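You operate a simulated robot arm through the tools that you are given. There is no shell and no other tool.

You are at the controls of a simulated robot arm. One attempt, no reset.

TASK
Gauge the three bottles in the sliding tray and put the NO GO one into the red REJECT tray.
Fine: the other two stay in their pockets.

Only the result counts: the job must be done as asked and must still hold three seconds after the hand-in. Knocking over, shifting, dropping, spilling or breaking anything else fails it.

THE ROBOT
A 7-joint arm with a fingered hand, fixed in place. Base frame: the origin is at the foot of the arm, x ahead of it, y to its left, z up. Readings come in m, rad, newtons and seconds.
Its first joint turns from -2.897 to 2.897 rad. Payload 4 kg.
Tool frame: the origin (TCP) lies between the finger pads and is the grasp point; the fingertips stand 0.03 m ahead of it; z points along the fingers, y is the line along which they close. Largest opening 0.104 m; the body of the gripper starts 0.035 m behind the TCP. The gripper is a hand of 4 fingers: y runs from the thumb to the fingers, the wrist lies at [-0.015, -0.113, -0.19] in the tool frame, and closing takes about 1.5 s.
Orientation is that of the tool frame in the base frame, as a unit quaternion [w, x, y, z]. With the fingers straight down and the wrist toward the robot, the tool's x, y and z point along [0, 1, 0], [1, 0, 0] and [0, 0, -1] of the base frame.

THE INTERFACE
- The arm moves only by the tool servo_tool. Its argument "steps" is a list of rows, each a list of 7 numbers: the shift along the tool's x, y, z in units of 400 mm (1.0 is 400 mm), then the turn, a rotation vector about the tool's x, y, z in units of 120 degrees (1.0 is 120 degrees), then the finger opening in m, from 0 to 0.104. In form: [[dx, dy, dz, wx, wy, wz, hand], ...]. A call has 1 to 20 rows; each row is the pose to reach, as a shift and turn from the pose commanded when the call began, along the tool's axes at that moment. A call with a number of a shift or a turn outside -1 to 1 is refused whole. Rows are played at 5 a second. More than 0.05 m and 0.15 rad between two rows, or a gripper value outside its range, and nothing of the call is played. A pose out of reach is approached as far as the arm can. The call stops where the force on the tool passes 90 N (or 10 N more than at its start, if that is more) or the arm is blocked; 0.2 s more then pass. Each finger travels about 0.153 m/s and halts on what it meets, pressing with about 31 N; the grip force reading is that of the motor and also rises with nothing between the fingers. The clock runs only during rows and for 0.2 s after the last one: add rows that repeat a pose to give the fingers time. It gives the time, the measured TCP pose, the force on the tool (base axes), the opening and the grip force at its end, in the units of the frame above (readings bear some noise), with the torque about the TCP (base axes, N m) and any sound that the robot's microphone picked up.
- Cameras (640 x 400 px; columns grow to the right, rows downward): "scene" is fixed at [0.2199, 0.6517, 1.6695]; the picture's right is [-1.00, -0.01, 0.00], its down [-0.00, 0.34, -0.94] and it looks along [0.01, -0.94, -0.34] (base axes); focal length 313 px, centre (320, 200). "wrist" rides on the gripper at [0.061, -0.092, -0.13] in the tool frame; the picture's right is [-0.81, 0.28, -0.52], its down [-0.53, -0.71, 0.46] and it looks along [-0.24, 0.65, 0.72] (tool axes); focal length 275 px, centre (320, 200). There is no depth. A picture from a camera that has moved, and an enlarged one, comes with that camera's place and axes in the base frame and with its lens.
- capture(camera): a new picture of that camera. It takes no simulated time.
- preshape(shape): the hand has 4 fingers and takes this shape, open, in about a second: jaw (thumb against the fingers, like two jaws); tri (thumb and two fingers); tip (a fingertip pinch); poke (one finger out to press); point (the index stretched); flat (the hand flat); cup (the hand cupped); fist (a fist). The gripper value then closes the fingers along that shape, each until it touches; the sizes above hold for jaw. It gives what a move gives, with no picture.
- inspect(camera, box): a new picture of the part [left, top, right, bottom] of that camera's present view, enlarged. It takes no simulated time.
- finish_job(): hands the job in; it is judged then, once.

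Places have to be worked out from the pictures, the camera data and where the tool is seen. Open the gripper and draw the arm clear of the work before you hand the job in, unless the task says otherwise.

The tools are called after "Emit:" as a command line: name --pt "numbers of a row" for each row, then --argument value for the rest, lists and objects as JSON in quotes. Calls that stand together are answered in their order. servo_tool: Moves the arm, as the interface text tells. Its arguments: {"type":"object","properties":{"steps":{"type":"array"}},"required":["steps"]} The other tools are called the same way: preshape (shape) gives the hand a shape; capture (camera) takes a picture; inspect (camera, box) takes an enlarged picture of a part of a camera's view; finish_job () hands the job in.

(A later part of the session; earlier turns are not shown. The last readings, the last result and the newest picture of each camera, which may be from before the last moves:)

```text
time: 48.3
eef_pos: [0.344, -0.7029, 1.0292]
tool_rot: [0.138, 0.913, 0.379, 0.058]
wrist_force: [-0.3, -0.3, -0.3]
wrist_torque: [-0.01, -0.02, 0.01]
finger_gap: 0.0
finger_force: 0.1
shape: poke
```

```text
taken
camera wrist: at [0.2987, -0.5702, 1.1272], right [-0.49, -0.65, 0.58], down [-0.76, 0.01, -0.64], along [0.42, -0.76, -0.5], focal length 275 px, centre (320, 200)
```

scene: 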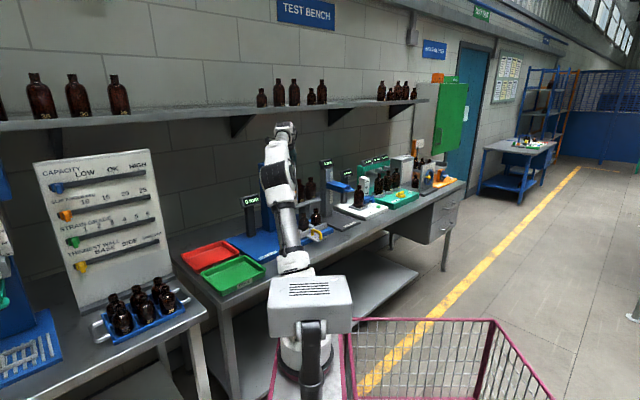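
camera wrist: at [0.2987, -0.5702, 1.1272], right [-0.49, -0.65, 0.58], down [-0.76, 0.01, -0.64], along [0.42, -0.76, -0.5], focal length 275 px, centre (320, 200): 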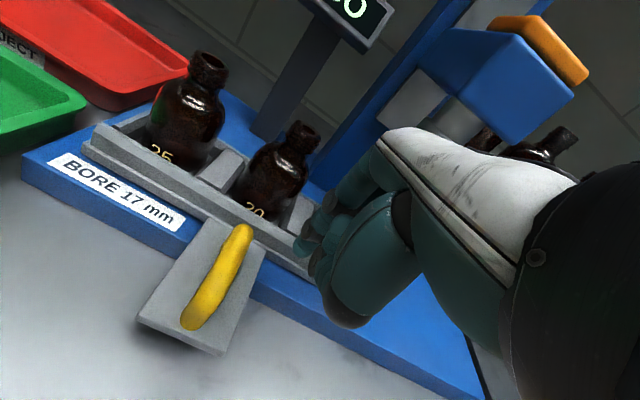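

Hand beside the handle again. I lower and push gently, only about 2 cm past contact, then read force and look.

Emit:
servo_tool --pt "0 -0.0122 0.04 0 0 0 0.104" --pt "0 -0.0243 0.08 0 0 0 0.104" --pt "0 -0.0365 0.1195 0 0 0 0.104" --pt "0.02 -0.0365 0.1195 0 0 0 0.104" --pt "0.04 -0.0365 0.1195 0 0 0 0.104" --pt "0.055 -0.0365 0.1195 0 0 0 0.104" --pt "0.065 -0.0365 0.1195 0 0 0 0.104" --pt "0.075 -0.0365 0.1195 0 0 0 0.104" --pt "0.085 -0.0365 0.1195 0 0 0 0.104"

Emit:
capture --camera "wrist"

Emit:
inspect --camera "scene" --box '[240, 180, 330, 250]'

```text
time: 50.3
eef_pos: [0.3617, -0.6862, 0.9811]
tool_rot: [0.139, 0.915, 0.374, 0.054]
wrist_force: [-38.7, -54.9, 2.9]
wrist_torque: [-0.37, 0.21, -0.55]
finger_gap: 0.0
finger_force: 0.2
shape: poke
```

```text
taken
camera wrist: at [0.3187, -0.5519, 1.0784], right [-0.5, -0.64, 0.58], down [-0.77, 0.02, -0.64], along [0.4, -0.76, -0.5], focal length 275 px, centre (320, 200)
```

wrist: 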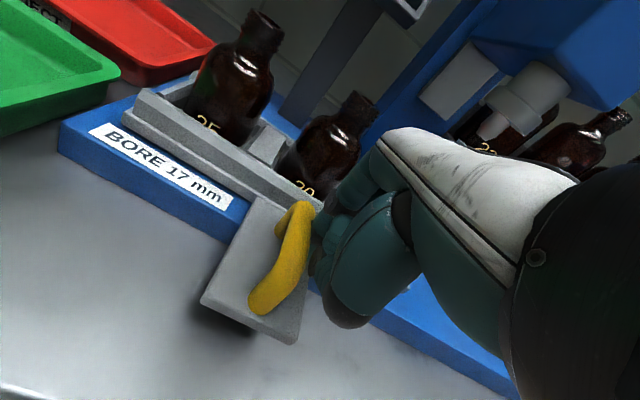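

```text
5.71 times, centred on (285, 215) of scene
camera zoom: at [0.2199, 0.6517, 1.6695], right [-1.0, -0.01, 0.0], down [0.0, 0.34, -0.94], along [0.01, -0.94, -0.34], focal length 1786 px, centre (520, 114)
```

zoom: 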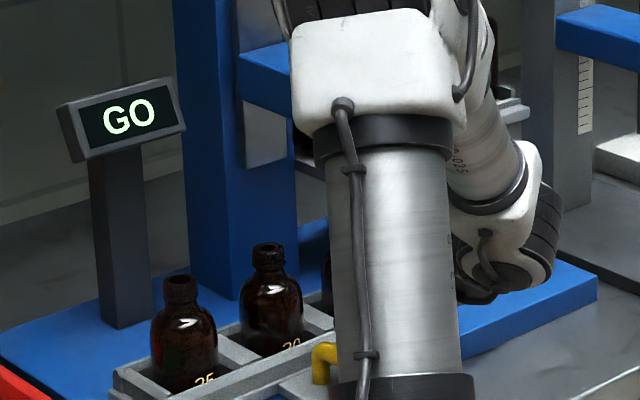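

67 N — that is the end stop, the tray goes no further. I back off at once and raise clear.

Emit:
servo_tool --pt "-0.025 0 0 0 0 0 0.104" --pt "-0.06 0 0 0 0 0 0.104" --pt "-0.085 0 0 0 0 0 0.104" --pt "-0.085 0.0365 -0.1195 0 0 0 0.104" --pt "-0.085 0.073 -0.239 0 0 0 0.104" --pt "-0.085 0.1095 -0.3585 0 0 0 0.104" --pt "-0.085 0.146 -0.478 0 0 0 0.104" --pt "-0.085 0.1825 -0.5975 0 0 0 0.104" --pt "-0.085 0.2117 -0.693 0 0 0 0.104" --pt "-0.085 0.2117 -0.693 0 0 0 0.104"

Emit:
capture --camera "wrist"

Emit:
inspect --camera "scene" --box '[240, 180, 330, 250]'

```text
time: 52.5
eef_pos: [0.3432, -0.7038, 1.2686]
tool_rot: [0.137, 0.913, 0.38, 0.057]
wrist_force: [0.1, -0.5, -0.1]
wrist_torque: [0.0, -0.01, 0.0]
finger_gap: 0.0003
finger_force: 0.1
shape: poke
```

```text
taken
camera wrist: at [0.2991, -0.5715, 1.367], right [-0.49, -0.65, 0.57], down [-0.76, 0.01, -0.64], along [0.42, -0.76, -0.5], focal length 275 px, centre (320, 200)
```

wrist: 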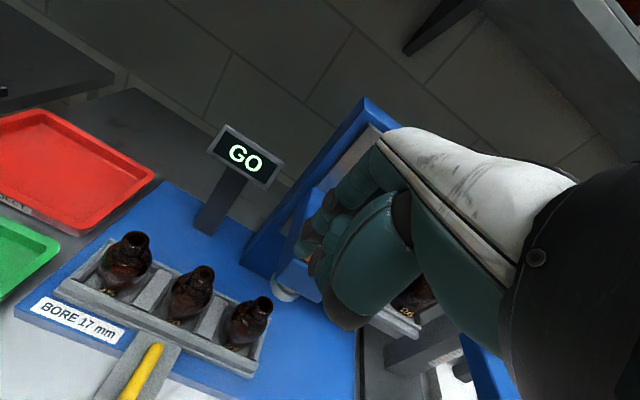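

```text
5.71 times, centred on (285, 215) of scene
camera zoom: at [0.2199, 0.6517, 1.6695], right [-1.0, -0.01, 0.0], down [0.0, 0.34, -0.94], along [0.01, -0.94, -0.34], focal length 1786 px, centre (520, 114)
```

zoom: 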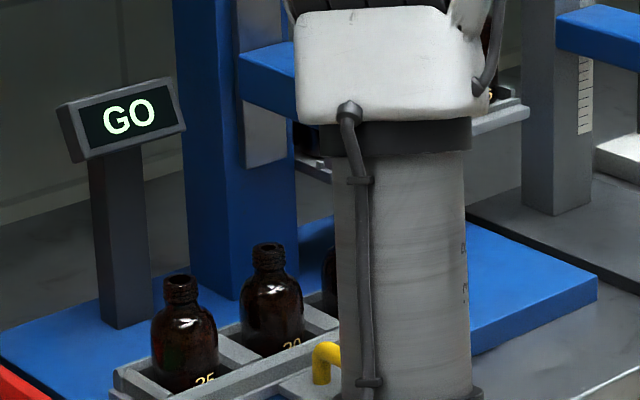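

The tray is unchanged. Instead I plan to grip bottle 20's neck with the hand leaning away from the gauge head; I check the "tri" shape (thumb and two fingers) in free space to see whether it is slimmer.

Emit:
preshape --shape "tri"

Emit:
capture --camera "wrist"

Emit:
inspect --camera "wrist" --box '[240, 130, 440, 380]'

```text
time: 53.4
eef_pos: [0.3444, -0.7045, 1.268]
tool_rot: [0.137, 0.913, 0.379, 0.058]
wrist_force: [-0.1, -0.1, 0.2]
wrist_torque: [0.02, 0.01, -0.01]
finger_gap: 0.1039
finger_force: 0.1
shape: tri
```

```text
taken
camera wrist: at [0.2992, -0.5715, 1.3665], right [-0.49, -0.65, 0.57], down [-0.76, 0.01, -0.64], along [0.42, -0.76, -0.5], focal length 275 px, centre (320, 200)
```

wrist: 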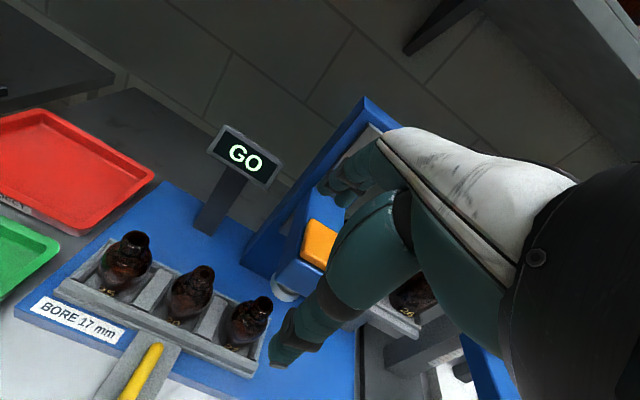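

```text
1.60 times, centred on (340, 255) of wrist
camera zoom: at [0.2992, -0.5715, 1.3665], right [-0.49, -0.65, 0.57], down [-0.76, 0.01, -0.64], along [0.42, -0.76, -0.5], focal length 440 px, centre (288, 112)
```

zoom: 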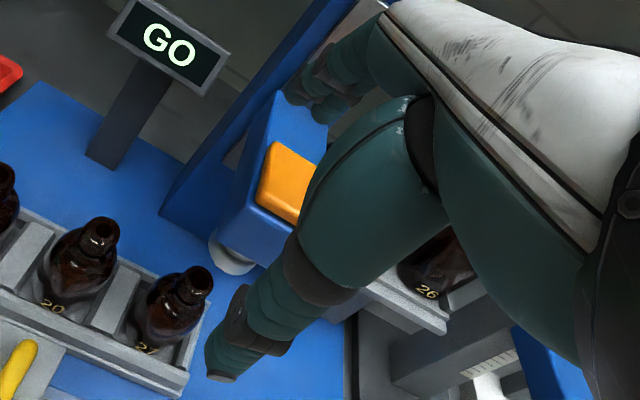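

Tri looks like jaw but with fewer fingers. I close it to 0.028 in free air to see where the pads meet relative to the TCP.

Emit:
servo_tool --pt "0 0 0 0 0 0 0.028" --pt "0 0 0 0 0 0 0.028" --pt "0 0 0 0 0 0 0.028" --pt "0 0 0 0 0 0 0.028" --pt "0 0 0 0 0 0 0.028"

Emit:
inspect --camera "wrist" --box '[240, 150, 440, 350]'

Emit:
inspect --camera "wrist" --box '[260, 190, 360, 290]'

```text
time: 54.6
eef_pos: [0.3459, -0.703, 1.2692]
tool_rot: [0.138, 0.914, 0.378, 0.056]
wrist_force: [-0.2, 0.7, 0.5]
wrist_torque: [-0.02, 0.0, -0.04]
finger_gap: 0.0285
finger_force: 0.1
shape: tri
```

```text
2.00 times, centred on (340, 250) of wrist
camera zoom: at [0.2992, -0.5715, 1.3666], right [-0.49, -0.65, 0.58], down [-0.76, 0.01, -0.64], along [0.42, -0.76, -0.5], focal length 551 px, centre (280, 100)
```

zoom: 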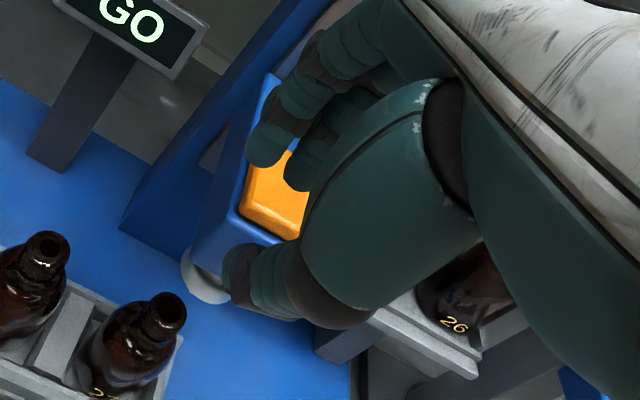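

```text
4.00 times, centred on (310, 240) of wrist
camera zoom: at [0.2992, -0.5715, 1.3666], right [-0.49, -0.65, 0.58], down [-0.76, 0.01, -0.64], along [0.42, -0.76, -0.5], focal length 1101 px, centre (360, 40)
```

zoom: 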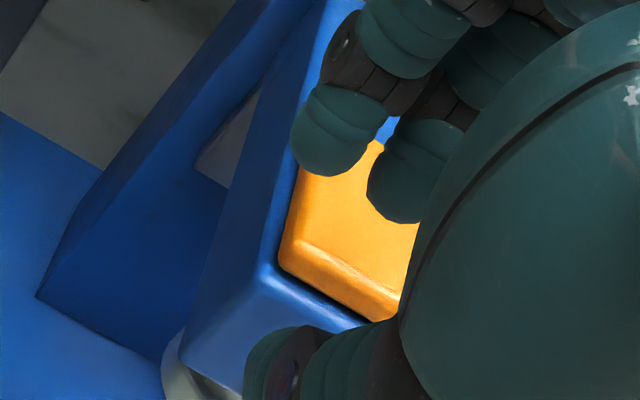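

In tri the index and middle pads (x ≈ +0.006, -0.013) oppose the thumb around the TCP axis, well suited to the neck. Bottle 20 re-triangulates to [0.448, -0.741]; I level the hand again and rise a little before leaning it away from the gauge head.

Emit:
servo_tool --pt "0 0.008 -0.024 0.047 0 0 0.08" --pt "0 0.015 -0.048 0.095 0 0 0.08" --pt "0 0.022 -0.0717 0.142 0 0 0.08" --pt "0 0.022 -0.0717 0.142 0 0 0.08"

```text
time: 55.6
eef_pos: [0.3449, -0.705, 1.2981]
tool_rot: [0.001, 0.924, 0.383, 0.0]
wrist_force: [-1.2, -0.6, 0.9]
wrist_torque: [0.0, 0.03, 0.02]
finger_gap: 0.0795
finger_force: 0.1
shape: tri
```

Level again at [0.345, -0.705, 1.298]. I move above bottle 20 (TCP target [0.4526, -0.7365, 1.25]) while leaning the hand 15° away from the head.

Emit:
servo_tool --pt "0.034 0.062 0.03 0 -0.032 0 0.08" --pt "0.068 0.124 0.06 0 -0.063 0 0.08" --pt "0.101 0.185 0.09 0 -0.094 0 0.08" --pt "0.1348 0.2463 0.12 0 -0.125 0 0.08" --pt "0.1348 0.2463 0.12 0 -0.125 0 0.08"

Emit:
capture --camera "wrist"

Emit:
inspect --camera "scene" --box '[230, 150, 330, 250]'

```text
time: 56.8
eef_pos: [0.452, -0.7353, 1.251]
tool_rot: [0.05, 0.916, 0.38, -0.121]
wrist_force: [-0.3, -0.2, -0.3]
wrist_torque: [0.0, -0.01, 0.01]
finger_gap: 0.08
finger_force: 0.1
shape: tri
```

```text
taken
camera wrist: at [0.4544, -0.6039, 1.3608], right [-0.26, -0.65, 0.71], down [-0.95, 0.05, -0.3], along [0.16, -0.76, -0.64], focal length 275 px, centre (320, 200)
```

wrist: 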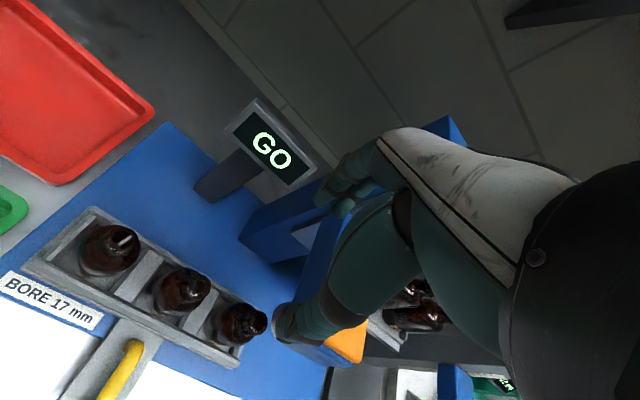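

```text
4.00 times, centred on (280, 200) of scene
camera zoom: at [0.2199, 0.6517, 1.6695], right [-1.0, -0.01, 0.0], down [0.0, 0.34, -0.94], along [0.01, -0.94, -0.34], focal length 1251 px, centre (480, 200)
```

zoom: 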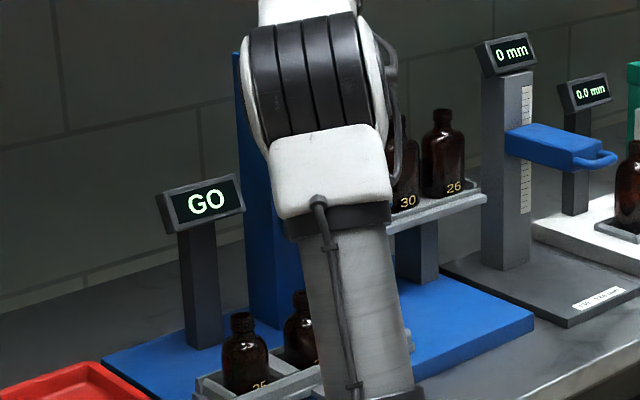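

Lean direction is right. I zoom in to verify bottle 20's position and the clearance to the head from here.

Emit:
inspect --camera "wrist" --box '[130, 220, 290, 380]'

Emit:
inspect --camera "wrist" --box '[250, 140, 450, 380]'

```text
2.50 times, centred on (210, 300) of wrist
camera zoom: at [0.4544, -0.6039, 1.3608], right [-0.26, -0.65, 0.71], down [-0.95, 0.05, -0.3], along [0.16, -0.76, -0.64], focal length 688 px, centre (595, -50)
```

zoom: 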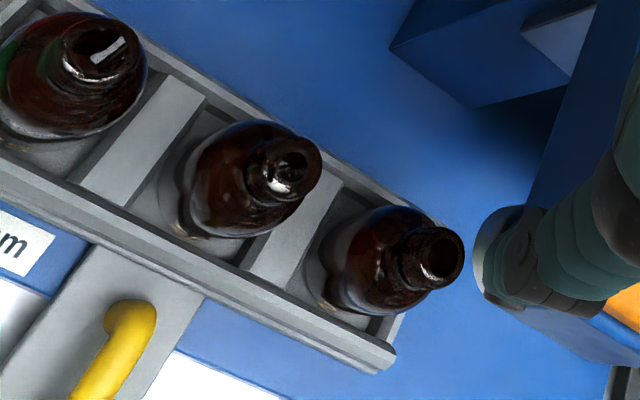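

```text
1.67 times, centred on (350, 260) of wrist
camera zoom: at [0.4544, -0.6039, 1.3608], right [-0.26, -0.65, 0.71], down [-0.95, 0.05, -0.3], along [0.16, -0.76, -0.64], focal length 459 px, centre (270, 100)
```

zoom: 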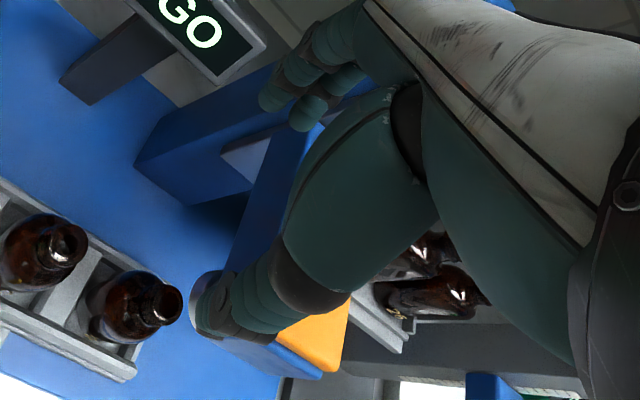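

Bottle 20 confirmed at [0.4477, -0.740]; the TCP is aligned. I descend vertically to z≈1.09 (tips just above the rim) and check alignment.

Emit:
servo_tool --pt "0.026 0 0.0973 0 0 0 0.08" --pt "0.0523 0 0.1946 0 0 0 0.08" --pt "0.0784 0 0.2919 0 0 0 0.08" --pt "0.1045 0 0.3892 0 0 0 0.08" --pt "0.1045 0 0.3892 0 0 0 0.08"

Emit:
capture --camera "wrist"

Emit:
inspect --camera "wrist" --box '[230, 140, 400, 340]'

Emit:
inspect --camera "scene" --box '[240, 180, 320, 250]'

```text
time: 58.0
eef_pos: [0.4527, -0.7349, 1.0895]
tool_rot: [0.05, 0.915, 0.381, -0.12]
wrist_force: [0.4, 0.1, 0.0]
wrist_torque: [-0.01, 0.02, 0.03]
finger_gap: 0.0798
finger_force: 0.1
shape: tri
```

```text
taken
camera wrist: at [0.4541, -0.6039, 1.1995], right [-0.26, -0.65, 0.71], down [-0.95, 0.05, -0.3], along [0.16, -0.75, -0.64], focal length 275 px, centre (320, 200)
```

wrist: 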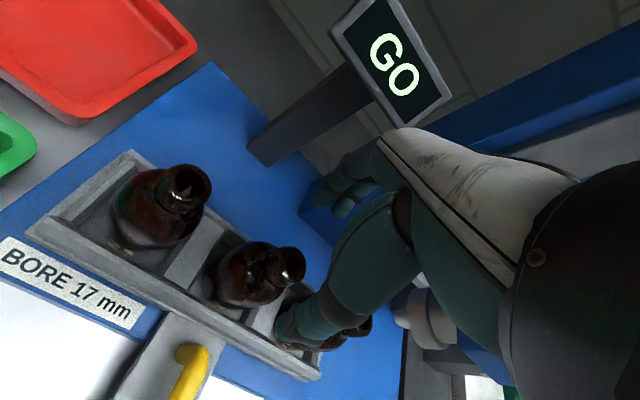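

```text
2.00 times, centred on (315, 240) of wrist
camera zoom: at [0.4541, -0.6039, 1.1995], right [-0.26, -0.65, 0.71], down [-0.95, 0.05, -0.3], along [0.16, -0.75, -0.64], focal length 551 px, centre (330, 120)
```

zoom: 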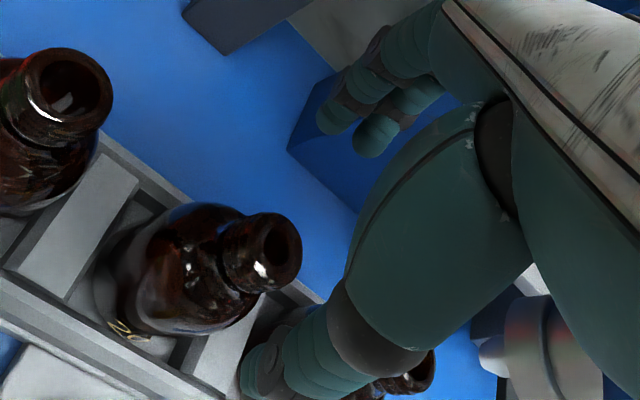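

```text
5.71 times, centred on (280, 215) of scene
camera zoom: at [0.2199, 0.6517, 1.6695], right [-1.0, -0.01, 0.0], down [0.0, 0.34, -0.94], along [0.01, -0.94, -0.34], focal length 1786 px, centre (549, 114)
```

zoom: 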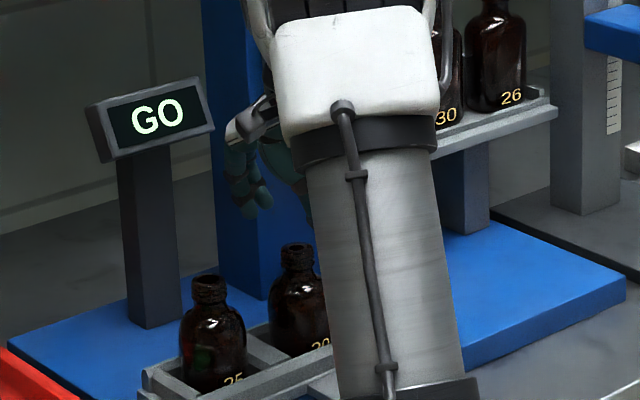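

The rim projects where predicted (within 2 mm). I lower to the grasp height z≈1.046.

Emit:
servo_tool --pt "0.0094 -0.002 0.035 0 0 0 0.08" --pt "0.0188 -0.004 0.07 0 0 0 0.08" --pt "0.0282 -0.004 0.1052 0 0 0 0.08" --pt "0.0282 -0.004 0.1052 0 0 0 0.08"

Emit:
capture --camera "wrist"

Emit:
inspect --camera "wrist" --box '[230, 140, 400, 340]'

Emit:
inspect --camera "scene" --box '[240, 190, 310, 245]'

```text
time: 59.0
eef_pos: [0.4516, -0.7331, 1.046]
tool_rot: [0.051, 0.915, 0.381, -0.121]
wrist_force: [-0.1, 0.4, -0.2]
wrist_torque: [-0.04, 0.02, 0.02]
finger_gap: 0.0801
finger_force: 0.0
shape: tri
```

```text
taken
camera wrist: at [0.4522, -0.6027, 1.1566], right [-0.26, -0.65, 0.71], down [-0.95, 0.05, -0.3], along [0.16, -0.75, -0.64], focal length 275 px, centre (320, 200)
```

wrist: 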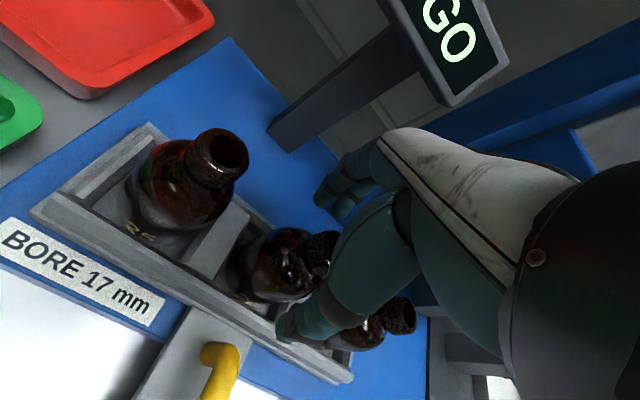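

```text
2.00 times, centred on (315, 240) of wrist
camera zoom: at [0.4522, -0.6027, 1.1566], right [-0.26, -0.65, 0.71], down [-0.95, 0.05, -0.3], along [0.16, -0.75, -0.64], focal length 551 px, centre (330, 120)
```

zoom: 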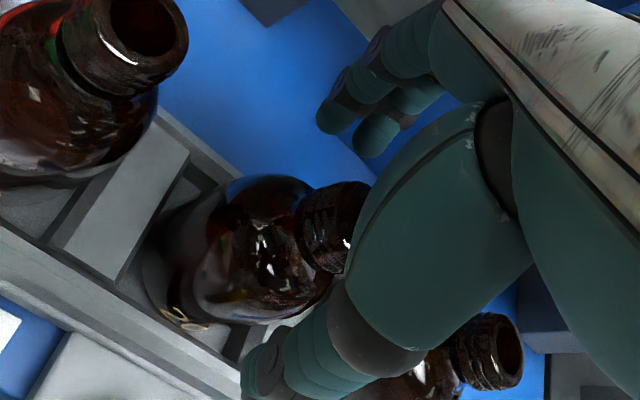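

```text
7.27 times, centred on (275, 218) of scene
camera zoom: at [0.2199, 0.6517, 1.6695], right [-1.0, -0.01, 0.0], down [0.0, 0.34, -0.94], along [0.01, -0.94, -0.34], focal length 2274 px, centre (647, 73)
```

zoom: 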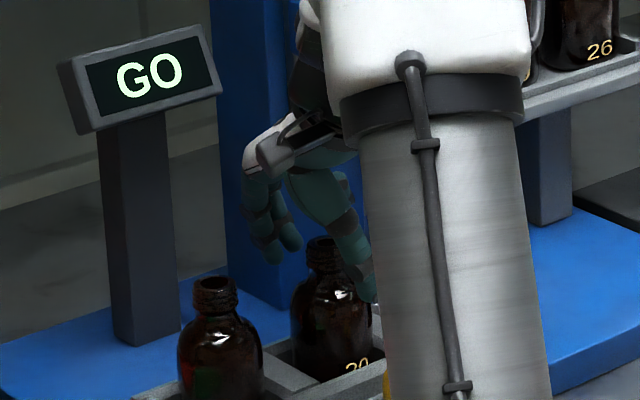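

The neck sits between thumb and the two fingers as planned. I close on it.

Emit:
servo_tool --pt "0 0 0 0 0 0 0.05" --pt "0 0 0 0 0 0 0.035" --pt "0 0 0 0 0 0 0.025" --pt "0 0 0 0 0 0 0.015" --pt "0 0 0 0 0 0 0.01" --pt "0 0 0 0 0 0 0.01" --pt "0 0 0 0 0 0 0.01" --pt "0 0 0 0 0 0 0.01"

Emit:
capture --camera "wrist"

Emit:
inspect --camera "wrist" --box '[230, 140, 400, 340]'

Emit:
inspect --camera "scene" --box '[240, 190, 310, 245]'

```text
time: 60.8
eef_pos: [0.4505, -0.7339, 1.0461]
tool_rot: [0.05, 0.916, 0.38, -0.121]
wrist_force: [1.0, -0.3, 0.7]
wrist_torque: [-0.03, 0.01, 0.01]
finger_gap: 0.0196
finger_force: 31.3
shape: tri
```

```text
taken
camera wrist: at [0.4522, -0.6028, 1.1567], right [-0.26, -0.65, 0.71], down [-0.95, 0.05, -0.3], along [0.16, -0.75, -0.64], focal length 275 px, centre (320, 200)
```

wrist: 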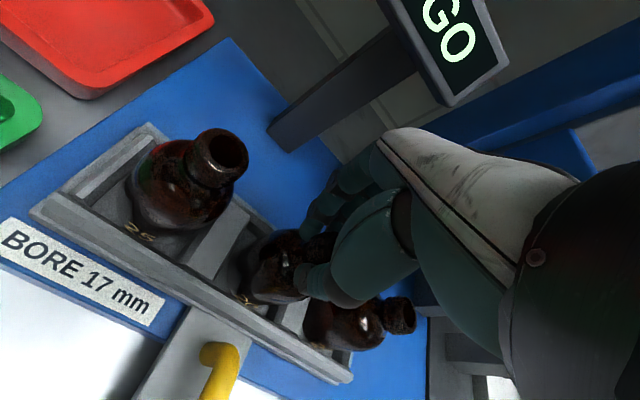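

```text
2.00 times, centred on (315, 240) of wrist
camera zoom: at [0.4522, -0.6028, 1.1567], right [-0.26, -0.65, 0.71], down [-0.95, 0.05, -0.3], along [0.16, -0.75, -0.64], focal length 551 px, centre (330, 120)
```

zoom: 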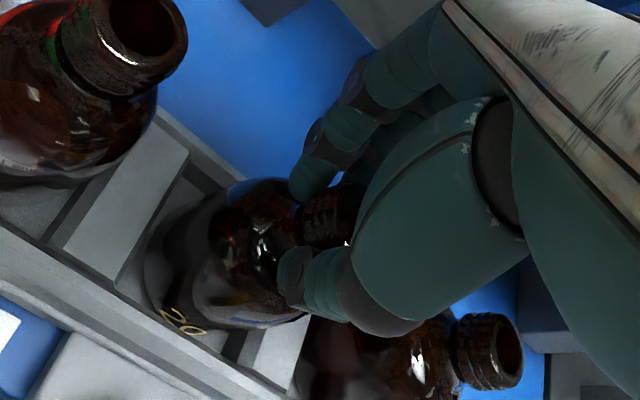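

```text
7.27 times, centred on (275, 218) of scene
camera zoom: at [0.2199, 0.6517, 1.6695], right [-1.0, -0.01, 0.0], down [0.0, 0.34, -0.94], along [0.01, -0.94, -0.34], focal length 2274 px, centre (647, 73)
```

zoom: 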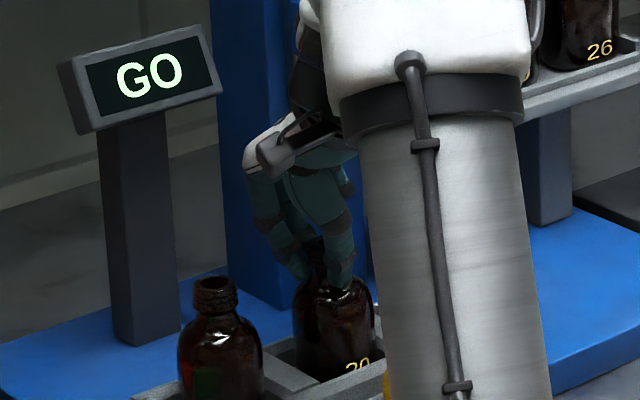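

Grip is on (31 N, gap 0.0196). I lift slowly 3 cm straight up and check that the bottle comes along.

Emit:
servo_tool --pt "-0.0065 0 -0.0242 0 0 0 0.01" --pt "-0.013 0 -0.0484 0 0 0 0.01" --pt "-0.0195 0 -0.0725 0 0 0 0.01" --pt "-0.0195 0 -0.0725 0 0 0 0.01"

Emit:
capture --camera "wrist"

Emit:
inspect --camera "scene" --box '[240, 190, 310, 245]'

```text
time: 61.8
eef_pos: [0.4511, -0.7346, 1.0766]
tool_rot: [0.051, 0.916, 0.38, -0.121]
wrist_force: [-0.5, 0.0, -0.4]
wrist_torque: [-0.03, -0.01, 0.0]
finger_gap: 0.0195
finger_force: 30.5
shape: tri
```

```text
taken
camera wrist: at [0.4527, -0.6031, 1.1874], right [-0.26, -0.65, 0.71], down [-0.95, 0.05, -0.3], along [0.16, -0.75, -0.64], focal length 275 px, centre (320, 200)
```

wrist: 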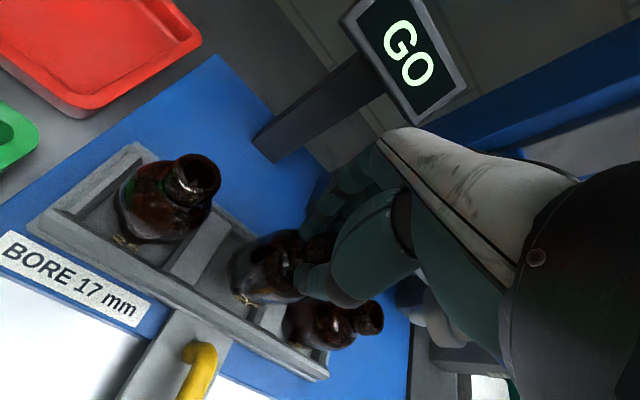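

```text
7.27 times, centred on (275, 218) of scene
camera zoom: at [0.2199, 0.6517, 1.6695], right [-1.0, -0.01, 0.0], down [0.0, 0.34, -0.94], along [0.01, -0.94, -0.34], focal length 2274 px, centre (647, 73)
```

zoom: 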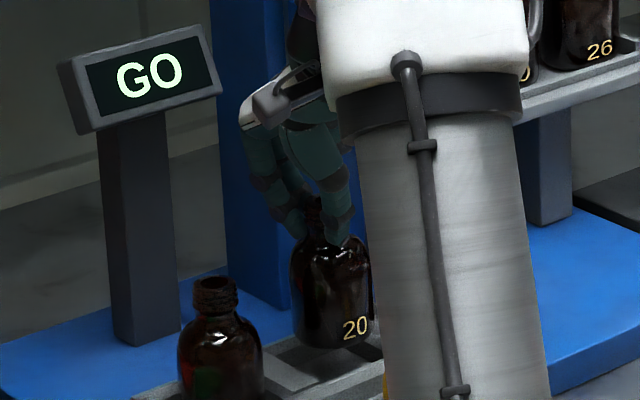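

Bottle 20 is lifted out with the hand, upright. I lift on vertically to TCP z≈1.28.

Emit:
servo_tool --pt "-0.02 0 -0.075 0 0 0 0.01" --pt "-0.0415 0 -0.155 0 0 0 0.01" --pt "-0.065 0 -0.2418 0 0 0 0.01" --pt "-0.0865 0 -0.3223 0 0 0 0.01" --pt "-0.108 0 -0.403 0 0 0 0.01" --pt "-0.13 0 -0.4835 0 0 0 0.01" --pt "-0.13 0 -0.4835 0 0 0 0.01"

Emit:
capture --camera "wrist"

Emit:
capture --camera "scene"

Emit:
inspect --camera "scene" --box '[230, 160, 330, 250]'

```text
time: 63.4
eef_pos: [0.4499, -0.7332, 1.2773]
tool_rot: [0.05, 0.916, 0.38, -0.121]
wrist_force: [-0.1, -0.6, -0.7]
wrist_torque: [0.06, -0.02, -0.04]
finger_gap: 0.0195
finger_force: 30.6
shape: tri
```

```text
taken
camera wrist: at [0.452, -0.6027, 1.388], right [-0.26, -0.65, 0.71], down [-0.95, 0.06, -0.3], along [0.16, -0.75, -0.64], focal length 275 px, centre (320, 200)
```

wrist: 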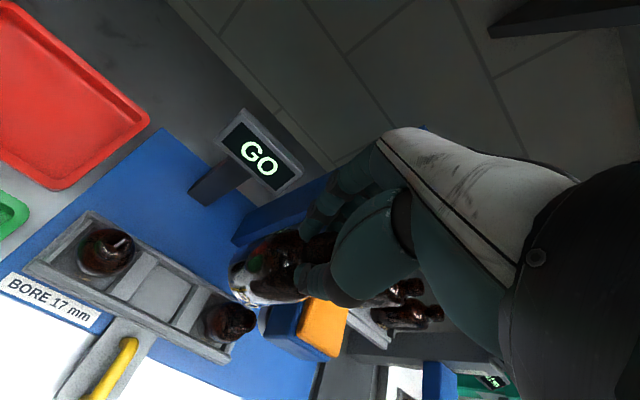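

```text
taken
```

scene: 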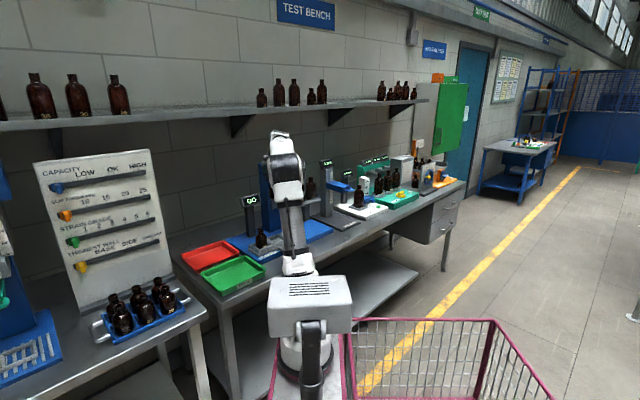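

```text
4.44 times, centred on (280, 205) of scene
camera zoom: at [0.2199, 0.6517, 1.6695], right [-1.0, -0.01, 0.0], down [0.0, 0.34, -0.94], along [0.01, -0.94, -0.34], focal length 1390 px, centre (498, 178)
```

zoom: 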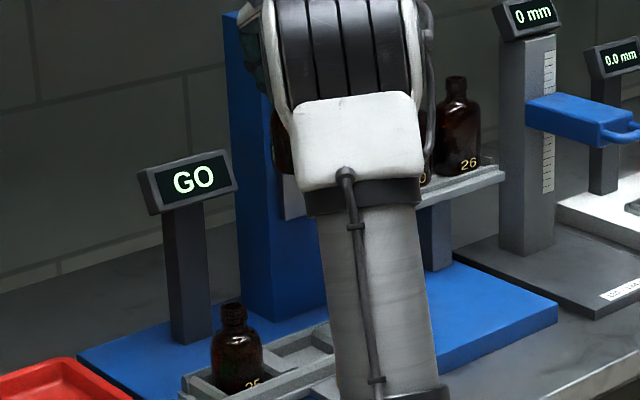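

Bottle 20 hangs securely, tray pockets undisturbed. I carry it at height toward the red tray, TCP target about [0.731, -0.621, 1.317].

Emit:
servo_tool --pt "0.05 0.023 -0.04 0 0 0 0.01" --pt "0.104 0.048 -0.075 0 0 0 0.01" --pt "0.158 0.073 -0.1 0 0 0 0.01" --pt "0.212 0.098 -0.125 0 0 0 0.01" --pt "0.266 0.124 -0.15 0 0 0 0.01" --pt "0.32 0.149 -0.17 0 0 0 0.01" --pt "0.374 0.174 -0.19 0 0 0 0.01" --pt "0.428 0.199 -0.21 0 0 0 0.01" --pt "0.482 0.224 -0.23 0 0 0 0.01" --pt "0.537 0.25 -0.245 0 0 0 0.01" --pt "0.592 0.275 -0.26 0 0 0 0.01" --pt "0.646 0.3005 -0.2775 0 0 0 0.01" --pt "0.646 0.3005 -0.2775 0 0 0 0.01"

Emit:
capture --camera "wrist"

Emit:
capture --camera "scene"

Emit:
inspect --camera "scene" --box '[160, 160, 290, 300]'

```text
time: 66.2
eef_pos: [0.7335, -0.621, 1.3173]
tool_rot: [0.05, 0.916, 0.38, -0.12]
wrist_force: [-0.2, 0.6, -1.0]
wrist_torque: [0.01, 0.02, 0.02]
finger_gap: 0.0191
finger_force: 30.6
shape: tri
```

```text
taken
camera wrist: at [0.7342, -0.4905, 1.4275], right [-0.26, -0.65, 0.71], down [-0.95, 0.05, -0.3], along [0.16, -0.75, -0.64], focal length 275 px, centre (320, 200)
```

wrist: 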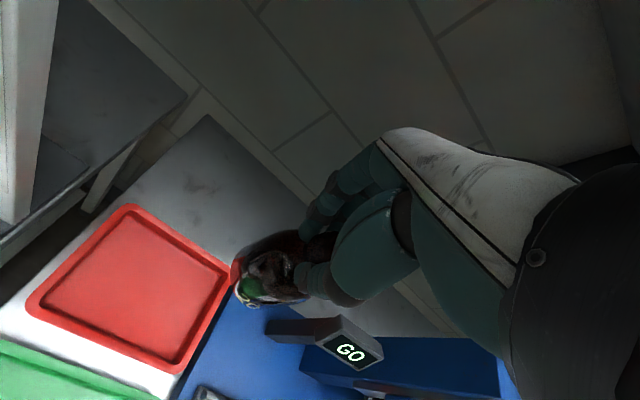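

```text
taken
```

scene: 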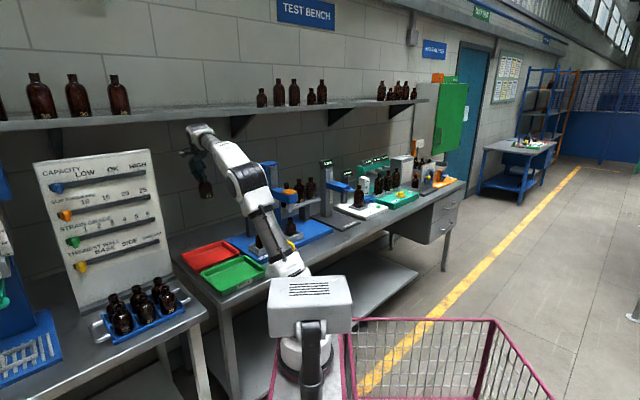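

```text
2.86 times, centred on (225, 230) of scene
camera zoom: at [0.2199, 0.6517, 1.6695], right [-1.0, -0.01, 0.0], down [0.0, 0.34, -0.94], along [0.01, -0.94, -0.34], focal length 893 px, centre (591, 114)
```

zoom: 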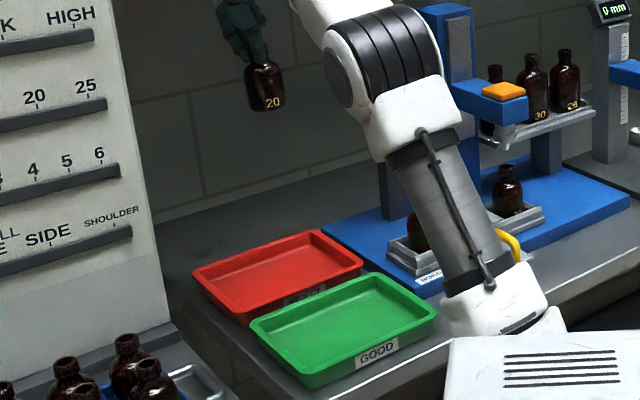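

The bottle hangs upright over the tray area; fresh corner fixes ([0.612,-0.649], [0.735,-0.776], [0.874,-0.620], [0.760,-0.503]) put the bottle axis well inside. I zoom to check the bottle's tilt and the tray's inner floor.

Emit:
inspect --camera "wrist" --box '[10, 190, 330, 390]'

Emit:
inspect --camera "scene" --box '[180, 140, 250, 210]'

Emit:
inspect --camera "scene" --box '[170, 225, 250, 285]'

```text
2.00 times, centred on (170, 290) of wrist
camera zoom: at [0.7342, -0.4905, 1.4275], right [-0.26, -0.65, 0.71], down [-0.95, 0.05, -0.3], along [0.16, -0.75, -0.64], focal length 551 px, centre (620, 20)
```

zoom: 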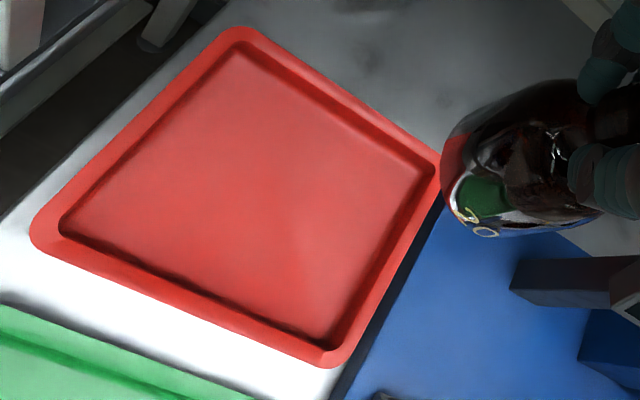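

```text
5.71 times, centred on (215, 175) of scene
camera zoom: at [0.2199, 0.6517, 1.6695], right [-1.0, -0.01, 0.0], down [0.0, 0.34, -0.94], along [0.01, -0.94, -0.34], focal length 1786 px, centre (920, 343)
```

zoom: 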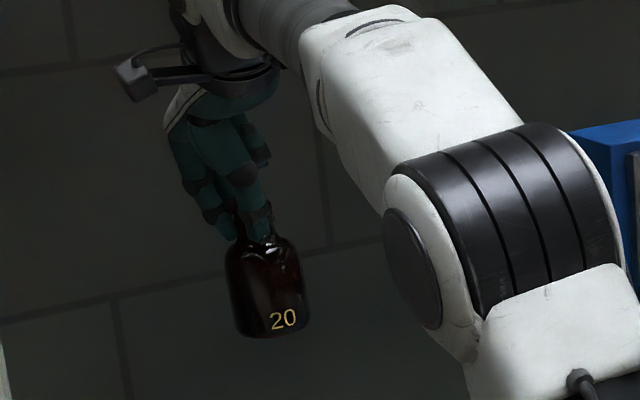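

```text
6.67 times, centred on (210, 255) of scene
camera zoom: at [0.2199, 0.6517, 1.6695], right [-1.0, -0.01, 0.0], down [0.0, 0.34, -0.94], along [0.01, -0.94, -0.34], focal length 2084 px, centre (1053, -167)
```

zoom: 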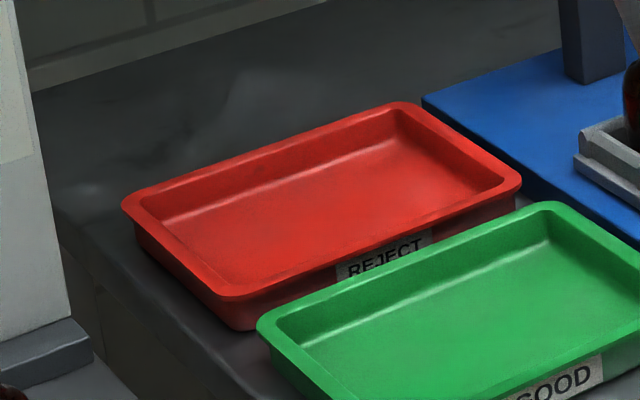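

The bottle is nearly upright (about 3° off). I lower vertically so its base is just above the tray rim level, then look.

Emit:
servo_tool --pt "0.0225 0 0.084 0 0 0 0.01" --pt "0.045 0 0.168 0 0 0 0.01" --pt "0.0675 0 0.252 0 0 0 0.01" --pt "0.09 0 0.336 0 0 0 0.01" --pt "0.1125 0 0.42 0 0 0 0.01" --pt "0.135 0 0.504 0 0 0 0.01" --pt "0.158 0 0.588 0 0 0 0.01" --pt "0.1733 0 0.6455 0 0 0 0.01" --pt "0.1733 0 0.6455 0 0 0 0.01"

Emit:
capture --camera "wrist"

Emit:
inspect --camera "scene" --box '[170, 205, 250, 285]'

```text
time: 68.2
eef_pos: [0.7335, -0.6236, 1.05]
tool_rot: [0.05, 0.916, 0.38, -0.12]
wrist_force: [0.7, 0.0, -0.7]
wrist_torque: [0.01, 0.0, -0.01]
finger_gap: 0.019
finger_force: 30.5
shape: tri
```

```text
taken
camera wrist: at [0.7355, -0.4928, 1.1597], right [-0.26, -0.65, 0.71], down [-0.95, 0.06, -0.3], along [0.16, -0.75, -0.64], focal length 275 px, centre (320, 200)
```

wrist: 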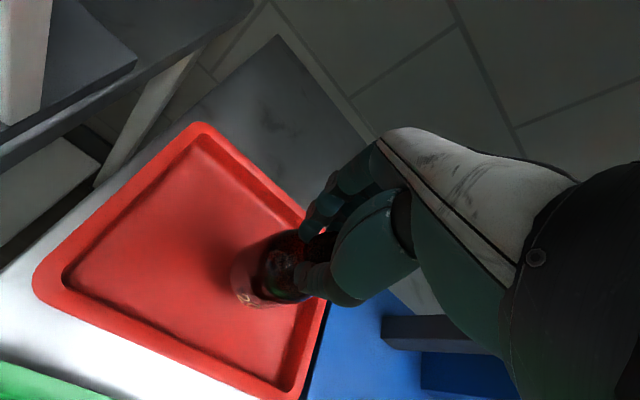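

```text
5.00 times, centred on (210, 245) of scene
camera zoom: at [0.2199, 0.6517, 1.6695], right [-1.0, -0.01, 0.0], down [0.0, 0.34, -0.94], along [0.01, -0.94, -0.34], focal length 1563 px, centre (870, -25)
```

zoom: 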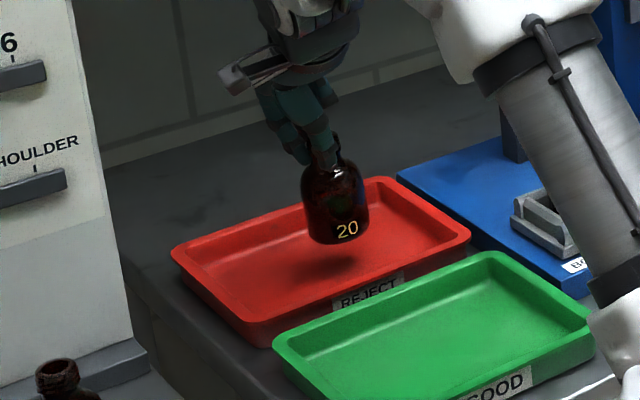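

Bottle is centred over the tray floor with its base a few centimetres above it. I lower slowly in 5 mm steps and watch force for touchdown.

Emit:
servo_tool --pt "0.0033 0 0.0121 0 0 0 0.01" --pt "0.0065 0 0.0242 0 0 0 0.01" --pt "0.0098 0 0.0363 0 0 0 0.01" --pt "0.013 0 0.0484 0 0 0 0.01" --pt "0.0163 0 0.0605 0 0 0 0.01" --pt "0.0163 0 0.0605 0 0 0 0.01"

Emit:
inspect --camera "scene" --box '[180, 215, 250, 275]'

Emit:
capture --camera "wrist"

```text
time: 69.6
eef_pos: [0.734, -0.6216, 1.0238]
tool_rot: [0.051, 0.916, 0.38, -0.121]
wrist_force: [-0.3, 0.1, -0.9]
wrist_torque: [0.0, -0.01, -0.02]
finger_gap: 0.0189
finger_force: 31.0
shape: tri
```

```text
6.67 times, centred on (215, 245) of scene
camera zoom: at [0.2199, 0.6517, 1.6695], right [-1.0, -0.01, 0.0], down [0.0, 0.34, -0.94], along [0.01, -0.94, -0.34], focal length 2084 px, centre (1020, -100)
```

zoom: 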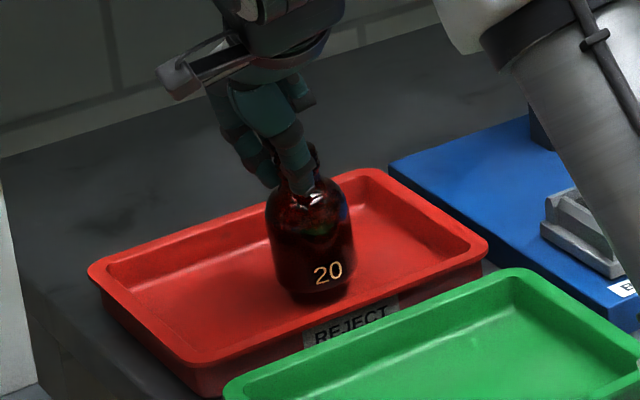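

```text
taken
camera wrist: at [0.7345, -0.4909, 1.1346], right [-0.26, -0.65, 0.71], down [-0.95, 0.06, -0.3], along [0.16, -0.75, -0.64], focal length 275 px, centre (320, 200)
```

wrist: 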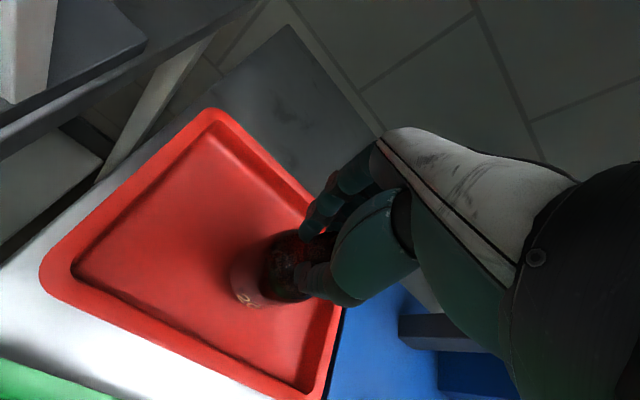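

Base looks about 1 cm above the floor; no contact force yet. I continue in 2 mm steps.

Emit:
servo_tool --pt "0.0013 0 0.0048 0 0 0 0.01" --pt "0.0026 0 0.0097 0 0 0 0.01" --pt "0.0039 0 0.0145 0 0 0 0.01" --pt "0.0052 0 0.0193 0 0 0 0.01"

Emit:
inspect --camera "scene" --box '[190, 220, 240, 265]'

```text
time: 70.6
eef_pos: [0.7329, -0.6216, 1.0163]
tool_rot: [0.05, 0.915, 0.381, -0.121]
wrist_force: [0.0, 0.3, -1.3]
wrist_torque: [-0.01, -0.01, -0.02]
finger_gap: 0.0193
finger_force: 30.6
shape: tri
```

```text
8.89 times, centred on (215, 242) of scene
camera zoom: at [0.2199, 0.6517, 1.6695], right [-1.0, -0.01, 0.0], down [0.0, 0.34, -0.94], along [0.01, -0.94, -0.34], focal length 2779 px, centre (1253, -178)
```

zoom: 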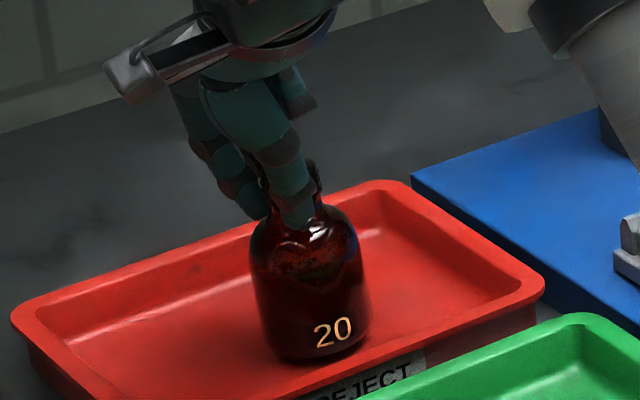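

Still hanging (about -1.3 N). A few more millimetres.

Emit:
servo_tool --pt "0.0013 0 0.0048 0 0 0 0.01" --pt "0.0026 0 0.0097 0 0 0 0.01" --pt "0.0026 0 0.0097 0 0 0 0.01"

Emit:
inspect --camera "scene" --box '[190, 220, 240, 265]'

```text
time: 71.4
eef_pos: [0.7332, -0.6218, 1.0135]
tool_rot: [0.05, 0.915, 0.381, -0.12]
wrist_force: [0.8, 0.3, -1.9]
wrist_torque: [-0.01, 0.0, 0.0]
finger_gap: 0.0189
finger_force: 30.7
shape: tri
```

```text
8.89 times, centred on (215, 242) of scene
camera zoom: at [0.2199, 0.6517, 1.6695], right [-1.0, -0.01, 0.0], down [0.0, 0.34, -0.94], along [0.01, -0.94, -0.34], focal length 2779 px, centre (1253, -178)
```

zoom: 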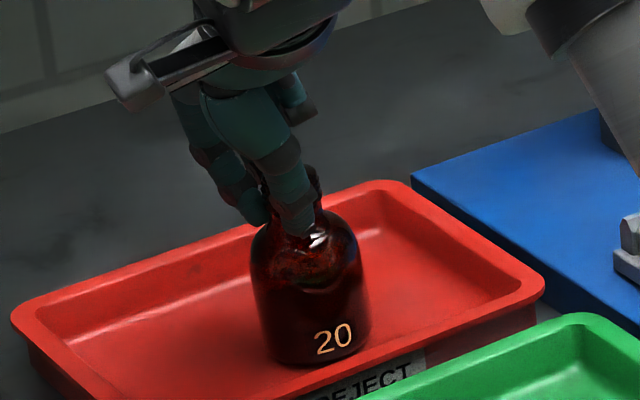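

No touchdown yet; I keep going 2 mm at a time.

Emit:
servo_tool --pt "0.0013 0 0.0048 0 0 0 0.01" --pt "0.0026 0 0.0097 0 0 0 0.01" --pt "0.0026 0 0.0097 0 0 0 0.01"

Emit:
inspect --camera "wrist" --box '[180, 190, 360, 340]'

```text
time: 72.2
eef_pos: [0.7324, -0.6226, 1.0112]
tool_rot: [0.051, 0.916, 0.38, -0.12]
wrist_force: [-2.7, -1.1, 17.2]
wrist_torque: [-0.17, 0.08, -0.07]
finger_gap: 0.0195
finger_force: 31.6
shape: tri
```

```text
2.67 times, centred on (270, 265) of wrist
camera zoom: at [0.7329, -0.4913, 1.1202], right [-0.27, -0.65, 0.71], down [-0.95, 0.05, -0.3], along [0.16, -0.76, -0.63], focal length 734 px, centre (453, 27)
```

zoom: 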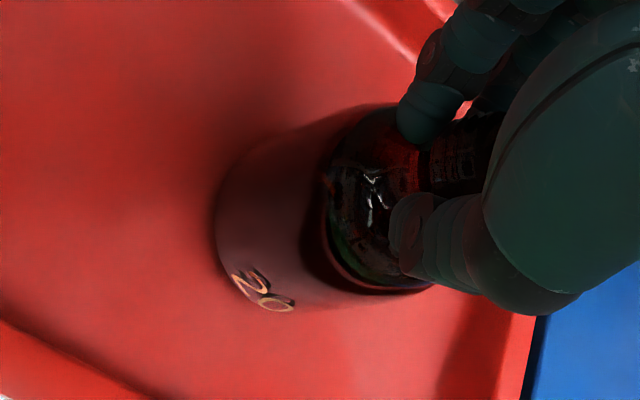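

Touchdown at 17 N. I relieve about 2 mm and open the fingers gradually.

Emit:
servo_tool --pt "-0.0012 0 -0.0044 0 0 0 0.012" --pt "-0.0012 0 -0.0044 0 0 0 0.018" --pt "-0.0012 0 -0.0044 0 0 0 0.021" --pt "-0.0012 0 -0.0044 0 0 0 0.024" --pt "-0.0012 0 -0.0044 0 0 0 0.028" --pt "-0.0012 0 -0.0044 0 0 0 0.034" --pt "-0.0012 0 -0.0044 0 0 0 0.042" --pt "-0.0012 0 -0.0044 0 0 0 0.055" --pt "-0.0012 0 -0.0044 0 0 0 0.07" --pt "-0.0012 0 -0.0044 0 0 0 0.08" --pt "-0.0012 0 -0.0044 0 0 0 0.08"

Emit:
capture --camera "wrist"

Emit:
inspect --camera "scene" --box '[190, 220, 240, 265]'

```text
time: 74.6
eef_pos: [0.7313, -0.6223, 1.0118]
tool_rot: [0.05, 0.915, 0.381, -0.121]
wrist_force: [-0.1, 0.8, -0.1]
wrist_torque: [0.01, 0.0, 0.05]
finger_gap: 0.0796
finger_force: 0.0
shape: tri
```

```text
taken
camera wrist: at [0.7338, -0.491, 1.1211], right [-0.26, -0.65, 0.71], down [-0.95, 0.06, -0.3], along [0.16, -0.75, -0.64], focal length 275 px, centre (320, 200)
```

wrist: 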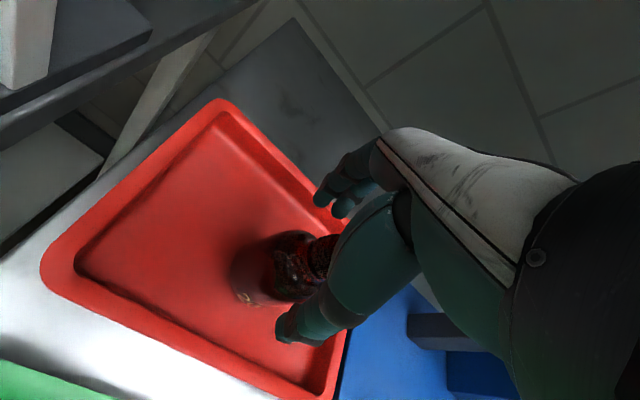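

```text
8.89 times, centred on (215, 242) of scene
camera zoom: at [0.2199, 0.6517, 1.6695], right [-1.0, -0.01, 0.0], down [0.0, 0.34, -0.94], along [0.01, -0.94, -0.34], focal length 2779 px, centre (1253, -178)
```

zoom: 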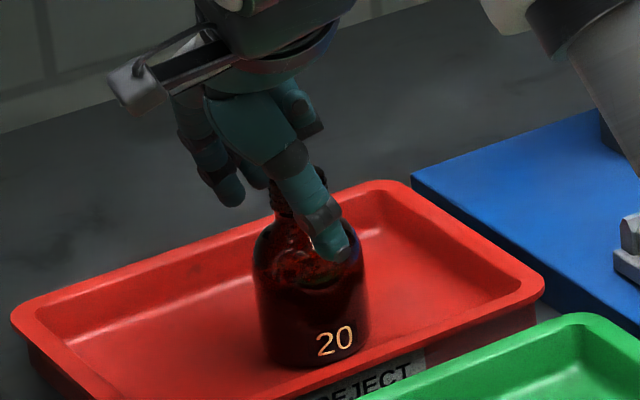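

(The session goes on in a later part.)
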